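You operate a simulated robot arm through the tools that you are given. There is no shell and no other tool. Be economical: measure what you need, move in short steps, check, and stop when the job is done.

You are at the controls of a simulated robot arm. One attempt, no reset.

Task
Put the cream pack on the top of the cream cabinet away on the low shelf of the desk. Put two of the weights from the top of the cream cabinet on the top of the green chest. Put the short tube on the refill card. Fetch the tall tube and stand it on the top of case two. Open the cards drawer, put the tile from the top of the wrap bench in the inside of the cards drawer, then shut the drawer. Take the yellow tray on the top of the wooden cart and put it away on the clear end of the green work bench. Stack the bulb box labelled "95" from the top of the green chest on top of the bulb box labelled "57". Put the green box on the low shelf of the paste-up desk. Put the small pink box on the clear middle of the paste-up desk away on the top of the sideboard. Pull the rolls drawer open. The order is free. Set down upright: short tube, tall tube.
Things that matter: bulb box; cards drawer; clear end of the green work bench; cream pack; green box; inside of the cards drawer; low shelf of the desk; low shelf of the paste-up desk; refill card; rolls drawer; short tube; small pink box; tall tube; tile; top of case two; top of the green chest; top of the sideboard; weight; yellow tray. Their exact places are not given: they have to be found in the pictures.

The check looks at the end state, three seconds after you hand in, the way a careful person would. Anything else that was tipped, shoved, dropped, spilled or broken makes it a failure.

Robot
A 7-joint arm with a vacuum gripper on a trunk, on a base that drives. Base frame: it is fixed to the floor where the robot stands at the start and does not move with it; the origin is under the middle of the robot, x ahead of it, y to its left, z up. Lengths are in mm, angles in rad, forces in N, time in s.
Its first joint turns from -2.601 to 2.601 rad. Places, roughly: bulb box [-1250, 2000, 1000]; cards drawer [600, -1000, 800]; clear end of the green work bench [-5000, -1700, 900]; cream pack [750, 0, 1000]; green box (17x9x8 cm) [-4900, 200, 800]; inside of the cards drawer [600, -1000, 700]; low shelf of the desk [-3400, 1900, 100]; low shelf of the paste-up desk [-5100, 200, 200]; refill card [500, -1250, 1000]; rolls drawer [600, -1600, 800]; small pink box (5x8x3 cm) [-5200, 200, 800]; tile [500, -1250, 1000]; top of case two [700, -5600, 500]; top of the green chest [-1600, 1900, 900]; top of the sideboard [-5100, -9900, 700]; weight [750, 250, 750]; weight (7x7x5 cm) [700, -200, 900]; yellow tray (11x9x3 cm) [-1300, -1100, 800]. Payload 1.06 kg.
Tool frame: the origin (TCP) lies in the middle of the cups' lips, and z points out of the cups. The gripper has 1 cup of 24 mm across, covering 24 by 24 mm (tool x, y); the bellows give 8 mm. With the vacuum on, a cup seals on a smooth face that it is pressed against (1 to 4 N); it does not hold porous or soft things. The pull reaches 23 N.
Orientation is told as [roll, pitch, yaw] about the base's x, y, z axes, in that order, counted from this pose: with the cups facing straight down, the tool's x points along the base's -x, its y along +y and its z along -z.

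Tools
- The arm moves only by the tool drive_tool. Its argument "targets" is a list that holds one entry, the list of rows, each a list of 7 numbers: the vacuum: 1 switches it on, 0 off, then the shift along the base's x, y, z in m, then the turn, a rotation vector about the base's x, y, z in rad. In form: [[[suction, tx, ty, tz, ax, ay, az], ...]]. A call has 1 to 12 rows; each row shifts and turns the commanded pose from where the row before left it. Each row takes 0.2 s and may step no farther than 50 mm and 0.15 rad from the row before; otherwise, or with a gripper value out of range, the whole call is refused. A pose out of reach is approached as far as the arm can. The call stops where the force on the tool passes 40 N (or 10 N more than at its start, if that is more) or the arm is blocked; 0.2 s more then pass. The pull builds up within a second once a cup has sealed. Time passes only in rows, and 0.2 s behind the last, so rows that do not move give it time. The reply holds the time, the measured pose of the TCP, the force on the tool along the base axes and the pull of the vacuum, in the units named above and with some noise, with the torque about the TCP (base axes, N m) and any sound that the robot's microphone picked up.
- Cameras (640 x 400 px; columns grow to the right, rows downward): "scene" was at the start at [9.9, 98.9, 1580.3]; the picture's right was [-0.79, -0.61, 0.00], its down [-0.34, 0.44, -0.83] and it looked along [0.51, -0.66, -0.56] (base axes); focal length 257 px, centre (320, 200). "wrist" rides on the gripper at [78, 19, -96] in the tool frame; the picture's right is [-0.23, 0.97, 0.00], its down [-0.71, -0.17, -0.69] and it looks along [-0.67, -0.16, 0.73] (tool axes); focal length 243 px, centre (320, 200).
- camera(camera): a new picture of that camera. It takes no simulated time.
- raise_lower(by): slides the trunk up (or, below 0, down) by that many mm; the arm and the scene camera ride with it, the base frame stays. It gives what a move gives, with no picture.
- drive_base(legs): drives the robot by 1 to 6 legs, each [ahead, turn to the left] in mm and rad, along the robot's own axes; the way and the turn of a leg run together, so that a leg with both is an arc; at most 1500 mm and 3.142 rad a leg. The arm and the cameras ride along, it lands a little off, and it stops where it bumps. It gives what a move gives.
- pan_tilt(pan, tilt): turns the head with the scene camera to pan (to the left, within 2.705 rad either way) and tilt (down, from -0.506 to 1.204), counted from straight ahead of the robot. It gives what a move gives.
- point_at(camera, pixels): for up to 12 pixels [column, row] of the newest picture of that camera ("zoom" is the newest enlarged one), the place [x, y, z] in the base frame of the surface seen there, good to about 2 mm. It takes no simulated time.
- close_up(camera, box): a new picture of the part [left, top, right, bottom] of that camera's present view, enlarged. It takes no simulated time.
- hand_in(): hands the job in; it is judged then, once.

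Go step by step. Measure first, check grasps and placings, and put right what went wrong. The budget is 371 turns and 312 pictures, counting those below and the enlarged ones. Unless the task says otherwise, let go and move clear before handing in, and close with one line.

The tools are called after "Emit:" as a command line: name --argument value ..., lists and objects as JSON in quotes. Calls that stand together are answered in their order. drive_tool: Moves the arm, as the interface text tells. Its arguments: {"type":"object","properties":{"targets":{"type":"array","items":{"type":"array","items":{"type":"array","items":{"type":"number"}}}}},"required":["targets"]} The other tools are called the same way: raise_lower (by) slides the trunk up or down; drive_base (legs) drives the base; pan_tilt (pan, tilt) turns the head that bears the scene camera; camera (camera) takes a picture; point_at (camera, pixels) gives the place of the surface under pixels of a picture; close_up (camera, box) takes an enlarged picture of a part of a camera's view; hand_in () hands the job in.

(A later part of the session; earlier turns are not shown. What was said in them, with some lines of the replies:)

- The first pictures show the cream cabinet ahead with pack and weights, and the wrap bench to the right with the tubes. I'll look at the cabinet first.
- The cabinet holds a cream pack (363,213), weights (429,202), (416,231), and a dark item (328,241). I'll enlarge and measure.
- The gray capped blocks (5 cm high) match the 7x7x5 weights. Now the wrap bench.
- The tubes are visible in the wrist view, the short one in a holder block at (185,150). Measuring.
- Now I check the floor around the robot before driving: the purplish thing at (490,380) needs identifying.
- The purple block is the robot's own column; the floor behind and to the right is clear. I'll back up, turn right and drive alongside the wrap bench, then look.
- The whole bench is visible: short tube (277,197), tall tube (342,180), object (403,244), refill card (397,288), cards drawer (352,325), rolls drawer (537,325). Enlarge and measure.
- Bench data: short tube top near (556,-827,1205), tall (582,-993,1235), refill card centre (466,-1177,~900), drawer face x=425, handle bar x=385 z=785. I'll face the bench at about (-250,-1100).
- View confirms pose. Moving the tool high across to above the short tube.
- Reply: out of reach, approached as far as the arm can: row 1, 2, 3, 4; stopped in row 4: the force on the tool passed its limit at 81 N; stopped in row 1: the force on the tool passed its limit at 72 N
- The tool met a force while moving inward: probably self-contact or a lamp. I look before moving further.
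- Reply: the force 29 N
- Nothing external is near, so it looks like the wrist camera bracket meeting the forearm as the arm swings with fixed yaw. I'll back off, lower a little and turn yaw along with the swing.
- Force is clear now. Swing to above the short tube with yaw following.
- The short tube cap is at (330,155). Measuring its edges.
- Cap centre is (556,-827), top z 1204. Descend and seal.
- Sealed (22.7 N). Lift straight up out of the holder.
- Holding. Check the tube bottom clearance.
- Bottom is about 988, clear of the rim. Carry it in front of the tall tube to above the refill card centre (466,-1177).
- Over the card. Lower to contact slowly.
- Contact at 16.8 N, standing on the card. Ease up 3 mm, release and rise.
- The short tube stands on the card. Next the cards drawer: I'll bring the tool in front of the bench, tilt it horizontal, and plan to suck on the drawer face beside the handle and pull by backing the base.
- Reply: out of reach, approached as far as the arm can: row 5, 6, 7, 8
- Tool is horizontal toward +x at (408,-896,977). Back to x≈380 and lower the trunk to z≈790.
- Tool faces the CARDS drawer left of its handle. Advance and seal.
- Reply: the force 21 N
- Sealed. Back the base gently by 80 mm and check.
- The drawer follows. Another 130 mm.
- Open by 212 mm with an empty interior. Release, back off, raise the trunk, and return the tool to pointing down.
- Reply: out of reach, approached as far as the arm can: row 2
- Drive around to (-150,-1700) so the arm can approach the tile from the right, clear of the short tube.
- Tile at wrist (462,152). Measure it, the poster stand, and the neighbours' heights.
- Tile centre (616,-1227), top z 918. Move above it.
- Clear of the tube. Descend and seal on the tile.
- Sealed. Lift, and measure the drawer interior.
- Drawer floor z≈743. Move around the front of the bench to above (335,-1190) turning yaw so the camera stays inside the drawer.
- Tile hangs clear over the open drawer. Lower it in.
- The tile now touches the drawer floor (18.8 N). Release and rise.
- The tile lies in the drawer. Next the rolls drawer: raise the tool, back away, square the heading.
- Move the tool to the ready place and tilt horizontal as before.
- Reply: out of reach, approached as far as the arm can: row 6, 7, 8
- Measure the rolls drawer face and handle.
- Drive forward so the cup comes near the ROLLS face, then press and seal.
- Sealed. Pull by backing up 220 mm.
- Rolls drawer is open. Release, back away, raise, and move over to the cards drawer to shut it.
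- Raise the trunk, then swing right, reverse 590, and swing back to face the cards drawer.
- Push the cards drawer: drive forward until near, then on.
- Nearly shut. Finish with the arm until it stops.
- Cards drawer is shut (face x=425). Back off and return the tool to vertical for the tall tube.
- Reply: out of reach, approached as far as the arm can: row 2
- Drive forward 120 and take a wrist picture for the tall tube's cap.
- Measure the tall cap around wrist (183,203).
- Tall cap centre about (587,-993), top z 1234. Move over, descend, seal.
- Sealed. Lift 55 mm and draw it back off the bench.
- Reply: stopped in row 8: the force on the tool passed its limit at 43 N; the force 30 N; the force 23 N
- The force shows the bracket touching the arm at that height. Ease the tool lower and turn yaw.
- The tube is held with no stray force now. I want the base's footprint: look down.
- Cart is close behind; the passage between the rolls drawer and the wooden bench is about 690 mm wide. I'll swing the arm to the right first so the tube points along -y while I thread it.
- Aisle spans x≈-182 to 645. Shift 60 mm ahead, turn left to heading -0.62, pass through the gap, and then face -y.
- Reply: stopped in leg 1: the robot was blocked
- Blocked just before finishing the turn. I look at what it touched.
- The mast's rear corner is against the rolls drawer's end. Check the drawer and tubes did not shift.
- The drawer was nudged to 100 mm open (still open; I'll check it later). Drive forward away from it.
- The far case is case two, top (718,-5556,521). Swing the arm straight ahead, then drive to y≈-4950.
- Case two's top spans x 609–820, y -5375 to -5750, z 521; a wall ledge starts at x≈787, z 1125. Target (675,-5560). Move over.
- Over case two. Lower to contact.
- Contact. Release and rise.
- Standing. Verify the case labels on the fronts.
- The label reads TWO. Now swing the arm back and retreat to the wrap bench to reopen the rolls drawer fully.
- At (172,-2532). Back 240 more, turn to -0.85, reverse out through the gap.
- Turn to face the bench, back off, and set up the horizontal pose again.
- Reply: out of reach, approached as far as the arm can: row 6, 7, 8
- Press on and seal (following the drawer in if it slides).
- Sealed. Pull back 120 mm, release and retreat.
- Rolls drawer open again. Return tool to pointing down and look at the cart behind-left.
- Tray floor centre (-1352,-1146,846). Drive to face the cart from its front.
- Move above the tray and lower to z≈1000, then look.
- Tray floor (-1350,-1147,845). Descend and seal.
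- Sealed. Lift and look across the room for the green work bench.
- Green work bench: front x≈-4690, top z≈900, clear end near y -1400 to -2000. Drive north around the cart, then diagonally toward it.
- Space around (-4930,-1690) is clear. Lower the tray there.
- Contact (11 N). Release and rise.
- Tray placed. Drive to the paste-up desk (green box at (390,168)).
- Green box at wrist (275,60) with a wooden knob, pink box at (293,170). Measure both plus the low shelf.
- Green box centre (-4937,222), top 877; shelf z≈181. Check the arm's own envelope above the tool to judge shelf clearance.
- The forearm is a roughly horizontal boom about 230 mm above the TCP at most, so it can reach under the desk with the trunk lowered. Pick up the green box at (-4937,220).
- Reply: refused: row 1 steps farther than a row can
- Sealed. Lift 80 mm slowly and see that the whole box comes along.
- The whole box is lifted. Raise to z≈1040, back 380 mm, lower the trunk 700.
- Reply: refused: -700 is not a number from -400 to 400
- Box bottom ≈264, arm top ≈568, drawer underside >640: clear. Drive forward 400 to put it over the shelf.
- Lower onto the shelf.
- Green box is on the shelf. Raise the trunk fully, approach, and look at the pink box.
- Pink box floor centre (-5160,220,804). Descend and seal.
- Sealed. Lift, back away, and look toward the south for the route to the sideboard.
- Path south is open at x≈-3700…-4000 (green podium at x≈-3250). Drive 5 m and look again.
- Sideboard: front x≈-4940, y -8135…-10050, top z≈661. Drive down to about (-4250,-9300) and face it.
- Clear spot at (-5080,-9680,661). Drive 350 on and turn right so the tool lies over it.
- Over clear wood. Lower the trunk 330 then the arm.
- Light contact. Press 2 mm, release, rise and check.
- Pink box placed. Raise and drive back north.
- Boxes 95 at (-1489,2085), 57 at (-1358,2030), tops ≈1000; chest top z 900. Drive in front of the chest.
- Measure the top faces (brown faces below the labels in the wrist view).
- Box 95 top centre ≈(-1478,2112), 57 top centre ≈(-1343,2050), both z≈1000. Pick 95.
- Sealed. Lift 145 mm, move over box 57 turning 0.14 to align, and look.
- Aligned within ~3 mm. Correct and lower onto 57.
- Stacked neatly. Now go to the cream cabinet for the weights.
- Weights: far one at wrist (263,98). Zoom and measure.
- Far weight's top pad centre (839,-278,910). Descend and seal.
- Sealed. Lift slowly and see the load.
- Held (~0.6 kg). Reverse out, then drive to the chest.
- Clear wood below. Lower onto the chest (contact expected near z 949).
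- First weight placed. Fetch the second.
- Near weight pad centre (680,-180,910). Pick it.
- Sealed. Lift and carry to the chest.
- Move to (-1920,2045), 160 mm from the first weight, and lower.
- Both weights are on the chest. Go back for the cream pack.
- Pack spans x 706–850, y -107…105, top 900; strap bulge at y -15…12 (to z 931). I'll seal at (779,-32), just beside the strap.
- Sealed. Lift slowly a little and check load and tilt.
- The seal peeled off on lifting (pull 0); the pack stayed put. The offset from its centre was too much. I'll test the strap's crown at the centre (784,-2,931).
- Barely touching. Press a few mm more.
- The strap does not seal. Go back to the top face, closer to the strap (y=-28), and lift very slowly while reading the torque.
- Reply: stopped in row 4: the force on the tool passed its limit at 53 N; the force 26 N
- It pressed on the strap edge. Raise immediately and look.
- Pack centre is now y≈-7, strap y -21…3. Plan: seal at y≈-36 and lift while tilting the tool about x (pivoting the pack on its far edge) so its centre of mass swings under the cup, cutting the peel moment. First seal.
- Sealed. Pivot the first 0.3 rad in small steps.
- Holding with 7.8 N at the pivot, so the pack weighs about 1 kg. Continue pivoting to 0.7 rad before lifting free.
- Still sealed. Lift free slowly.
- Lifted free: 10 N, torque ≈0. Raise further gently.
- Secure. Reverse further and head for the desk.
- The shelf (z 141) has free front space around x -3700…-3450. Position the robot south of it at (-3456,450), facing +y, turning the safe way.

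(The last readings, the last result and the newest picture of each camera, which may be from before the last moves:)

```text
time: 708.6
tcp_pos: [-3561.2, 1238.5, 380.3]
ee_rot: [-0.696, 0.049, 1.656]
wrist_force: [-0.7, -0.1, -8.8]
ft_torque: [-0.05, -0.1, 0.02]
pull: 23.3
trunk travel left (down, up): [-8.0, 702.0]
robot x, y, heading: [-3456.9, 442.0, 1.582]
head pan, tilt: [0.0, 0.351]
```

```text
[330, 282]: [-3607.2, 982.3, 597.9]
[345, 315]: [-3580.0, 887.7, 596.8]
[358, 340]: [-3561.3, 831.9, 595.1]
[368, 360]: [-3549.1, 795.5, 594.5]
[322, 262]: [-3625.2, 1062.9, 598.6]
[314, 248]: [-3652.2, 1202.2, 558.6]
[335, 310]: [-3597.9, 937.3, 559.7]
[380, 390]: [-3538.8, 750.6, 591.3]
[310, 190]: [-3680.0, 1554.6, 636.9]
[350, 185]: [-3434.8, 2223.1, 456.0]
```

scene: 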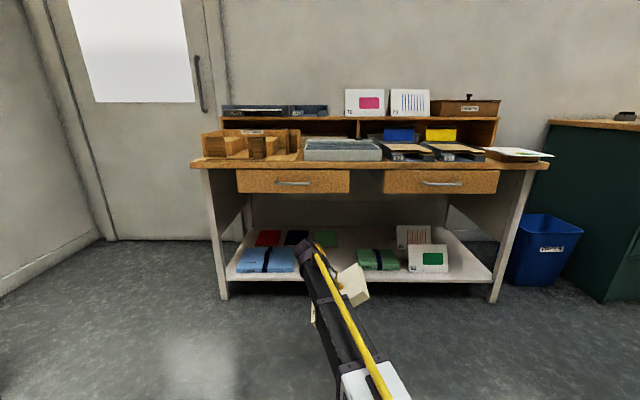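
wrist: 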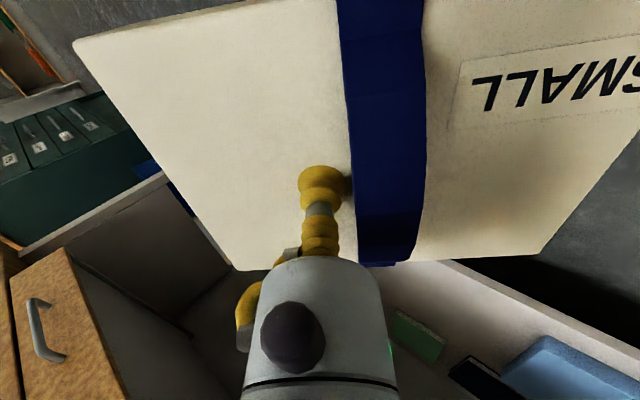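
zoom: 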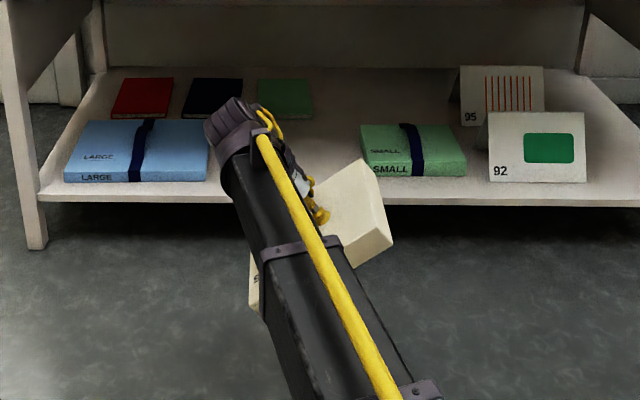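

Cable top is at z 598 and the drawer underside ≈619, so I'll lower the tool to z≈300 first and shift it to x≈-3632, then drive in.

Emit:
drive_tool --targets '[[[1, -0.01, 0, -0.01, 0, 0, 0], [1, -0.012, 0, -0.014, 0, 0, 0], [1, -0.012, 0, -0.014, 0, 0, 0], [1, -0.012, 0, -0.014, 0, 0, 0], [1, -0.012, 0, -0.014, 0, 0, 0], [1, -0.01, 0, -0.012, 0, 0, 0], [1, 0, 0, 0, 0, 0, 0]]]'

Emit:
camera --camera "scene"

Emit:
point_at --camera "scene" --pixels '[[330, 288], [318, 268], [305, 262], [345, 325], [320, 275]]'

```text
time: 710.2
tcp_pos: [-3628.9, 1238.9, 301.5]
ee_rot: [-0.698, 0.049, 1.654]
wrist_force: [-0.1, 0.6, -10.2]
ft_torque: [-0.06, -0.06, -0.01]
pull: 22.7
trunk travel left (down, up): [-8.0, 702.0]
robot x, y, heading: [-3454.4, 450.5, 1.581]
head pan, tilt: [0.0, 0.351]
```

```text
173 pictures are left
```

scene: 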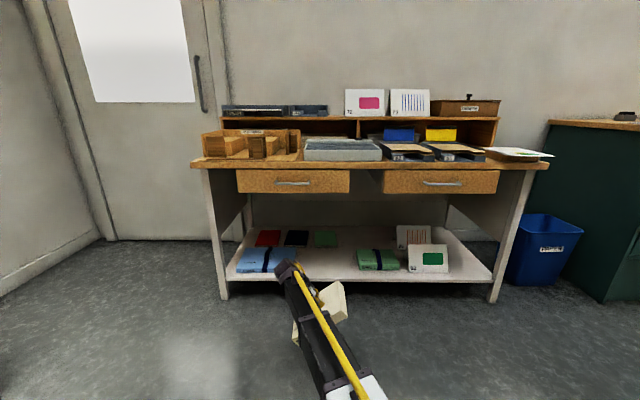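

```text
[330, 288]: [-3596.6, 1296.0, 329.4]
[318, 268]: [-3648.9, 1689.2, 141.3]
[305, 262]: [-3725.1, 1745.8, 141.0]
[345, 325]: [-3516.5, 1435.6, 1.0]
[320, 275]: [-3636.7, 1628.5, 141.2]
```

Drive forward 503 mm under the desk.

Emit:
drive_base --legs '[[300, 0], [203, 0]]'

Emit:
camera --camera "wrist"

Emit:
camera --camera "scene"

```text
time: 713.5
tcp_pos: [-3642.3, 1742.3, 302.5]
ee_rot: [-0.697, 0.048, 1.661]
wrist_force: [0.4, 0.4, -9.4]
ft_torque: [-0.01, -0.08, 0.01]
pull: 23.1
trunk travel left (down, up): [-8.0, 702.0]
robot x, y, heading: [-3462.3, 953.7, 1.591]
head pan, tilt: [0.0, 0.351]
```

```text
172 pictures are left
```

wrist: 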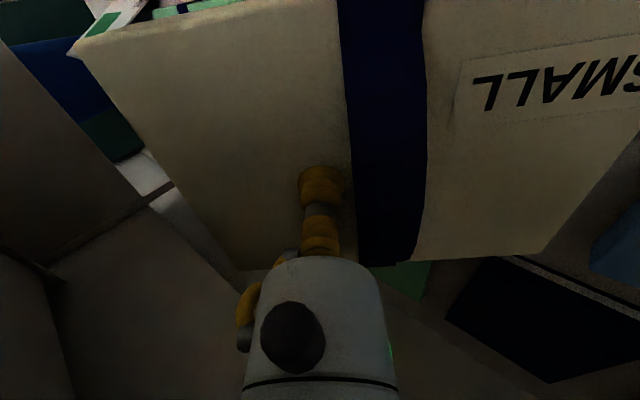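

```text
171 pictures are left
```

scene: 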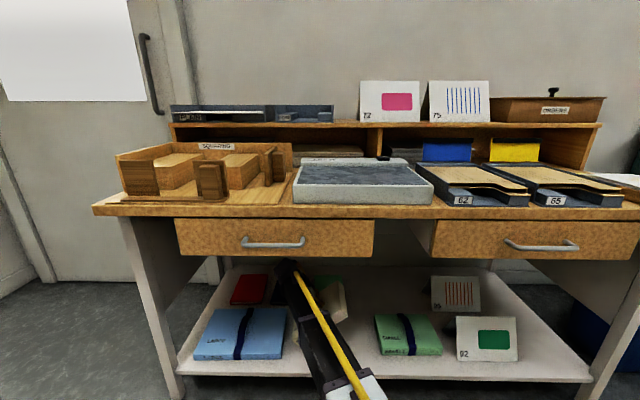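

Over the free space. Lower until the low edge touches (force change expected near z 256).

Emit:
drive_tool --targets '[[[1, 0.006, -0.005, -0.012, 0, 0, 0], [1, 0.004, 0, -0.012, 0, 0, 0], [1, 0, 0, -0.01, 0, 0, 0], [1, 0, 0, -0.006, 0, 0, 0], [1, 0, 0, 0, 0, 0, 0]]]'

Emit:
point_at --camera "scene" --pixels '[[283, 345], [284, 325], [270, 335], [378, 340], [380, 325], [345, 290]]'

```text
time: 714.7
tcp_pos: [-3631.1, 1737.9, 262.5]
ee_rot: [-0.696, 0.049, 1.663]
wrist_force: [0.4, 0.6, -10.4]
ft_torque: [-0.06, -0.1, 0.02]
pull: 23.2
trunk travel left (down, up): [-8.0, 702.0]
robot x, y, heading: [-3465.6, 950.4, 1.59]
head pan, tilt: [0.0, 0.351]
```

```text
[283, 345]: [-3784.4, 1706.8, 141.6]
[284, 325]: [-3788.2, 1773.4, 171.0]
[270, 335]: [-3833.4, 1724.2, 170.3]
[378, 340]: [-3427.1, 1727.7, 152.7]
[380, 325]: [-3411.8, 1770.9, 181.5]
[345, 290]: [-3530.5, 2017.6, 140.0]
```

Emit:
drive_tool --targets '[[[1, 0, 0, -0.003, 0, 0, 0], [1, 0, 0, -0.003, 0, 0, 0], [1, 0, 0, 0, 0, 0, 0]]]'

```text
time: 715.5
tcp_pos: [-3631.3, 1737.0, 256.4]
ee_rot: [-0.697, 0.049, 1.66]
wrist_force: [1.3, 0.1, -6.9]
ft_torque: [0.0, -0.01, 0.02]
pull: 22.6
trunk travel left (down, up): [-8.0, 702.0]
robot x, y, heading: [-3462.5, 951.9, 1.591]
head pan, tilt: [0.0, 0.351]
```

The edge touches. Rotate the pack down about that edge, first 0.4 rad.

Emit:
drive_tool --targets '[[[1, 0.0055, 0.0002, -0.0042, -0.0016, 0.05, 0], [1, 0.0055, 0.0002, -0.0042, -0.0016, 0.05, 0], [1, 0.0052, 0.0002, -0.0047, -0.0016, 0.05, 0], [1, 0.005, 0.0002, -0.0048, -0.0016, 0.05, 0], [1, 0.0046, 0.0001, -0.0052, -0.0016, 0.05, 0], [1, 0.0045, 0.0001, -0.0052, -0.0016, 0.05, 0], [1, 0.0041, 0.0001, -0.0057, -0.0016, 0.05, 0], [1, 0.004, 0.0001, -0.0057, -0.0016, 0.05, 0], [1, 0, 0, 0, 0, 0, 0]]]'

Emit:
camera --camera "scene"

```text
time: 717.5
tcp_pos: [-3593.9, 1739.4, 217.0]
ee_rot: [-0.298, 0.023, 1.675]
wrist_force: [1.3, -0.3, -9.2]
ft_torque: [-0.01, -0.11, 0.04]
pull: 22.6
trunk travel left (down, up): [-8.0, 702.0]
robot x, y, heading: [-3465.8, 953.4, 1.591]
head pan, tilt: [0.0, 0.351]
```

```text
170 pictures are left
```

scene: 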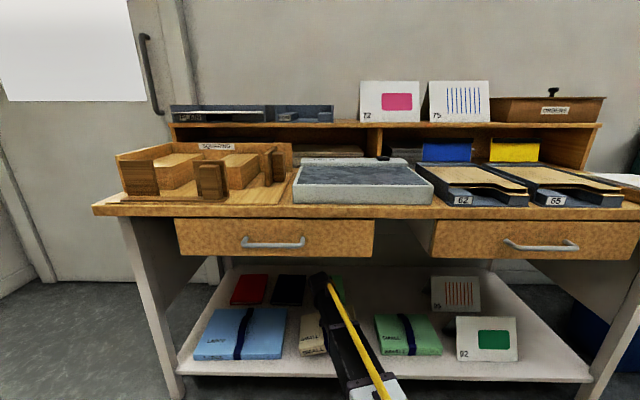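

Going well. Finish the rotation.

Emit:
drive_tool --targets '[[[1, 0.0035, 0.0001, -0.006, -0.0016, 0.05, 0], [1, 0.0034, 0.0001, -0.006, -0.0016, 0.05, 0], [1, 0.0028, 0.0001, -0.0063, -0.0016, 0.05, 0], [1, 0.0028, 0.0001, -0.0064, -0.0016, 0.05, 0], [1, 0.0022, 0, -0.0066, -0.0016, 0.05, 0], [1, 0.0022, 0, -0.006, -0.0016, 0.048, 0], [1, 0, 0, 0, 0, 0, 0]]]'

```text
time: 719.1
tcp_pos: [-3576.8, 1739.8, 181.6]
ee_rot: [-0.002, -0.002, 1.679]
wrist_force: [-2.7, -0.8, 3.4]
ft_torque: [-0.01, -0.18, -0.03]
pull: 23.3
trunk travel left (down, up): [-8.0, 702.0]
robot x, y, heading: [-3461.9, 951.3, 1.592]
head pan, tilt: [0.0, 0.351]
```

Almost flat. Press 2 mm, release, rise.

Emit:
drive_tool --targets '[[[1, 0, 0, -0.002, 0, 0, 0], [1, 0, 0, -0.001, 0, 0, 0], [0, 0, 0, 0, 0, 0, 0], [0, 0, 0, 0, 0, 0, 0], [0, 0, 0, 0, 0, 0, 0], [0, 0, 0, 0.01, 0, 0, 0], [0, 0, 0, 0.025, 0, 0, 0], [0, 0, 0, 0.03, 0, 0, 0], [0, 0, 0, 0.03, 0, 0, 0], [0, 0, 0, 0.02, 0, 0, 0]]]'

Emit:
camera --camera "wrist"

Emit:
drive_base --legs '[[-500, 0]]'

Emit:
camera --camera "scene"

```text
time: 721.3
tcp_pos: [-3577.3, 1739.5, 291.6]
ee_rot: [0.0, -0.001, 1.678]
wrist_force: [-0.3, -0.4, -0.7]
ft_torque: [0.02, -0.05, 0.0]
pull: 0.1
trunk travel left (down, up): [-8.0, 702.0]
robot x, y, heading: [-3462.9, 951.3, 1.587]
head pan, tilt: [0.0, 0.351]
```

```text
169 pictures are left
```

wrist: 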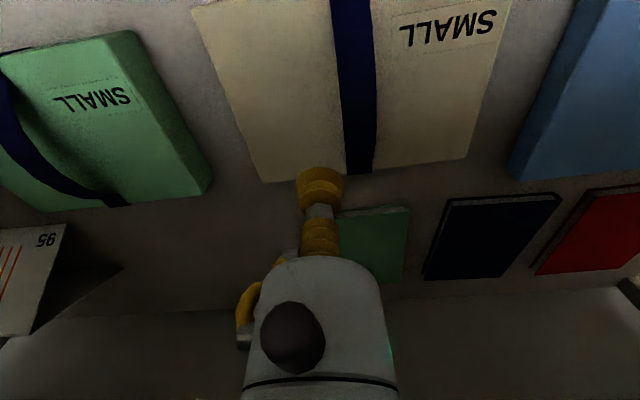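

```text
time: 724.2
tcp_pos: [-3568.1, 1238.8, 291.9]
ee_rot: [0.001, 0.0, 1.681]
wrist_force: [0.1, 0.8, 0.3]
ft_torque: [-0.01, 0.02, 0.01]
pull: 0.1
trunk travel left (down, up): [-8.0, 702.0]
robot x, y, heading: [-3451.1, 449.6, 1.595]
head pan, tilt: [0.0, 0.351]
```

```text
168 pictures are left
```

scene: 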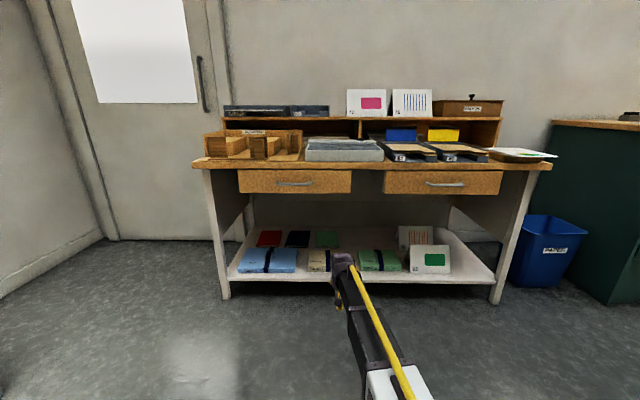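

The pack lies flat on the low shelf between its neighbours. One last look from afar at the wrap bench and chest before handing in.

Emit:
raise_lower --by 400

Emit:
pan_tilt --pan -1.98 --tilt 0.2

Emit:
close_up --camera "scene" --box '[240, 130, 400, 230]'

Emit:
pan_tilt --pan -0.95 --tilt 0.3

Emit:
close_up --camera "scene" --box '[220, 100, 420, 225]'

```text
time: 728.0
tcp_pos: [-3568.2, 1239.0, 692.2]
ee_rot: [0.0, 0.0, 1.681]
wrist_force: [0.5, -0.3, 0.0]
ft_torque: [0.0, 0.0, -0.04]
pull: 0.1
trunk travel left (down, up): [-408.0, 302.0]
robot x, y, heading: [-3450.3, 451.4, 1.595]
head pan, tilt: [0.0, 0.351]
```

```text
time: 730.0
tcp_pos: [-3567.9, 1239.0, 691.7]
ee_rot: [0.0, 0.0, 1.68]
wrist_force: [0.1, 0.3, -0.6]
ft_torque: [-0.01, -0.02, -0.01]
pull: 0.0
trunk travel left (down, up): [-408.0, 302.0]
robot x, y, heading: [-3453.5, 451.2, 1.595]
head pan, tilt: [-1.979, 0.201]
```

```text
4.00 times, centred on (320, 180) of scene
```

zoom: 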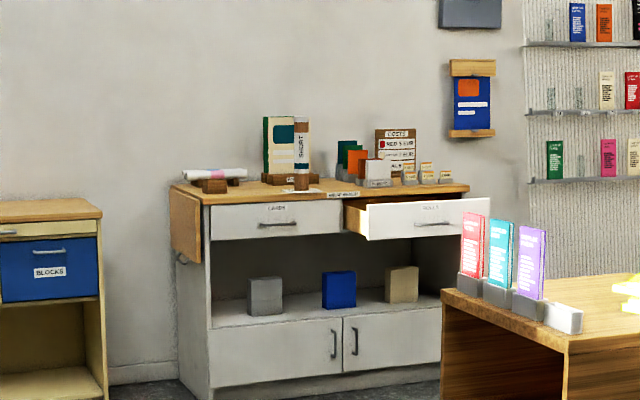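

```text
time: 731.2
tcp_pos: [-3568.5, 1239.1, 692.0]
ee_rot: [0.0, 0.001, 1.681]
wrist_force: [0.5, 0.1, 0.3]
ft_torque: [0.04, 0.02, 0.0]
pull: 0.1
trunk travel left (down, up): [-408.0, 302.0]
robot x, y, heading: [-3453.1, 450.3, 1.594]
head pan, tilt: [-0.949, 0.3]
```

```text
3.20 times, centred on (320, 162) of scene
```

zoom: 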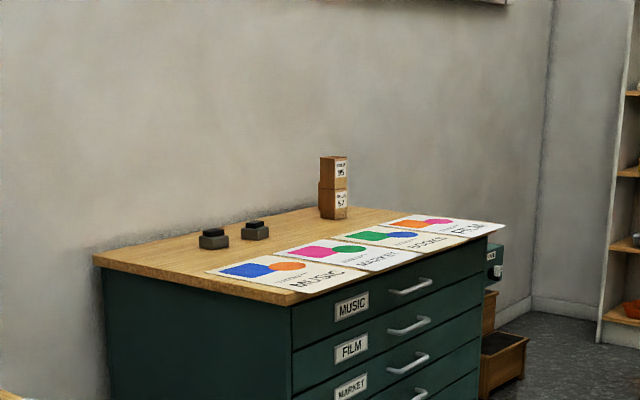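

Everything checks out: the cards drawer is shut, the rolls drawer is open, the short tube stands on the card, and the box stack and both weights are in place. Handing in.

Emit:
hand_in

```text
The job is handed in.
```

I did every item on the list and handed the job in. On the way to case two, the robot's mast pushed the rolls drawer partly shut, so I pulled it open again.
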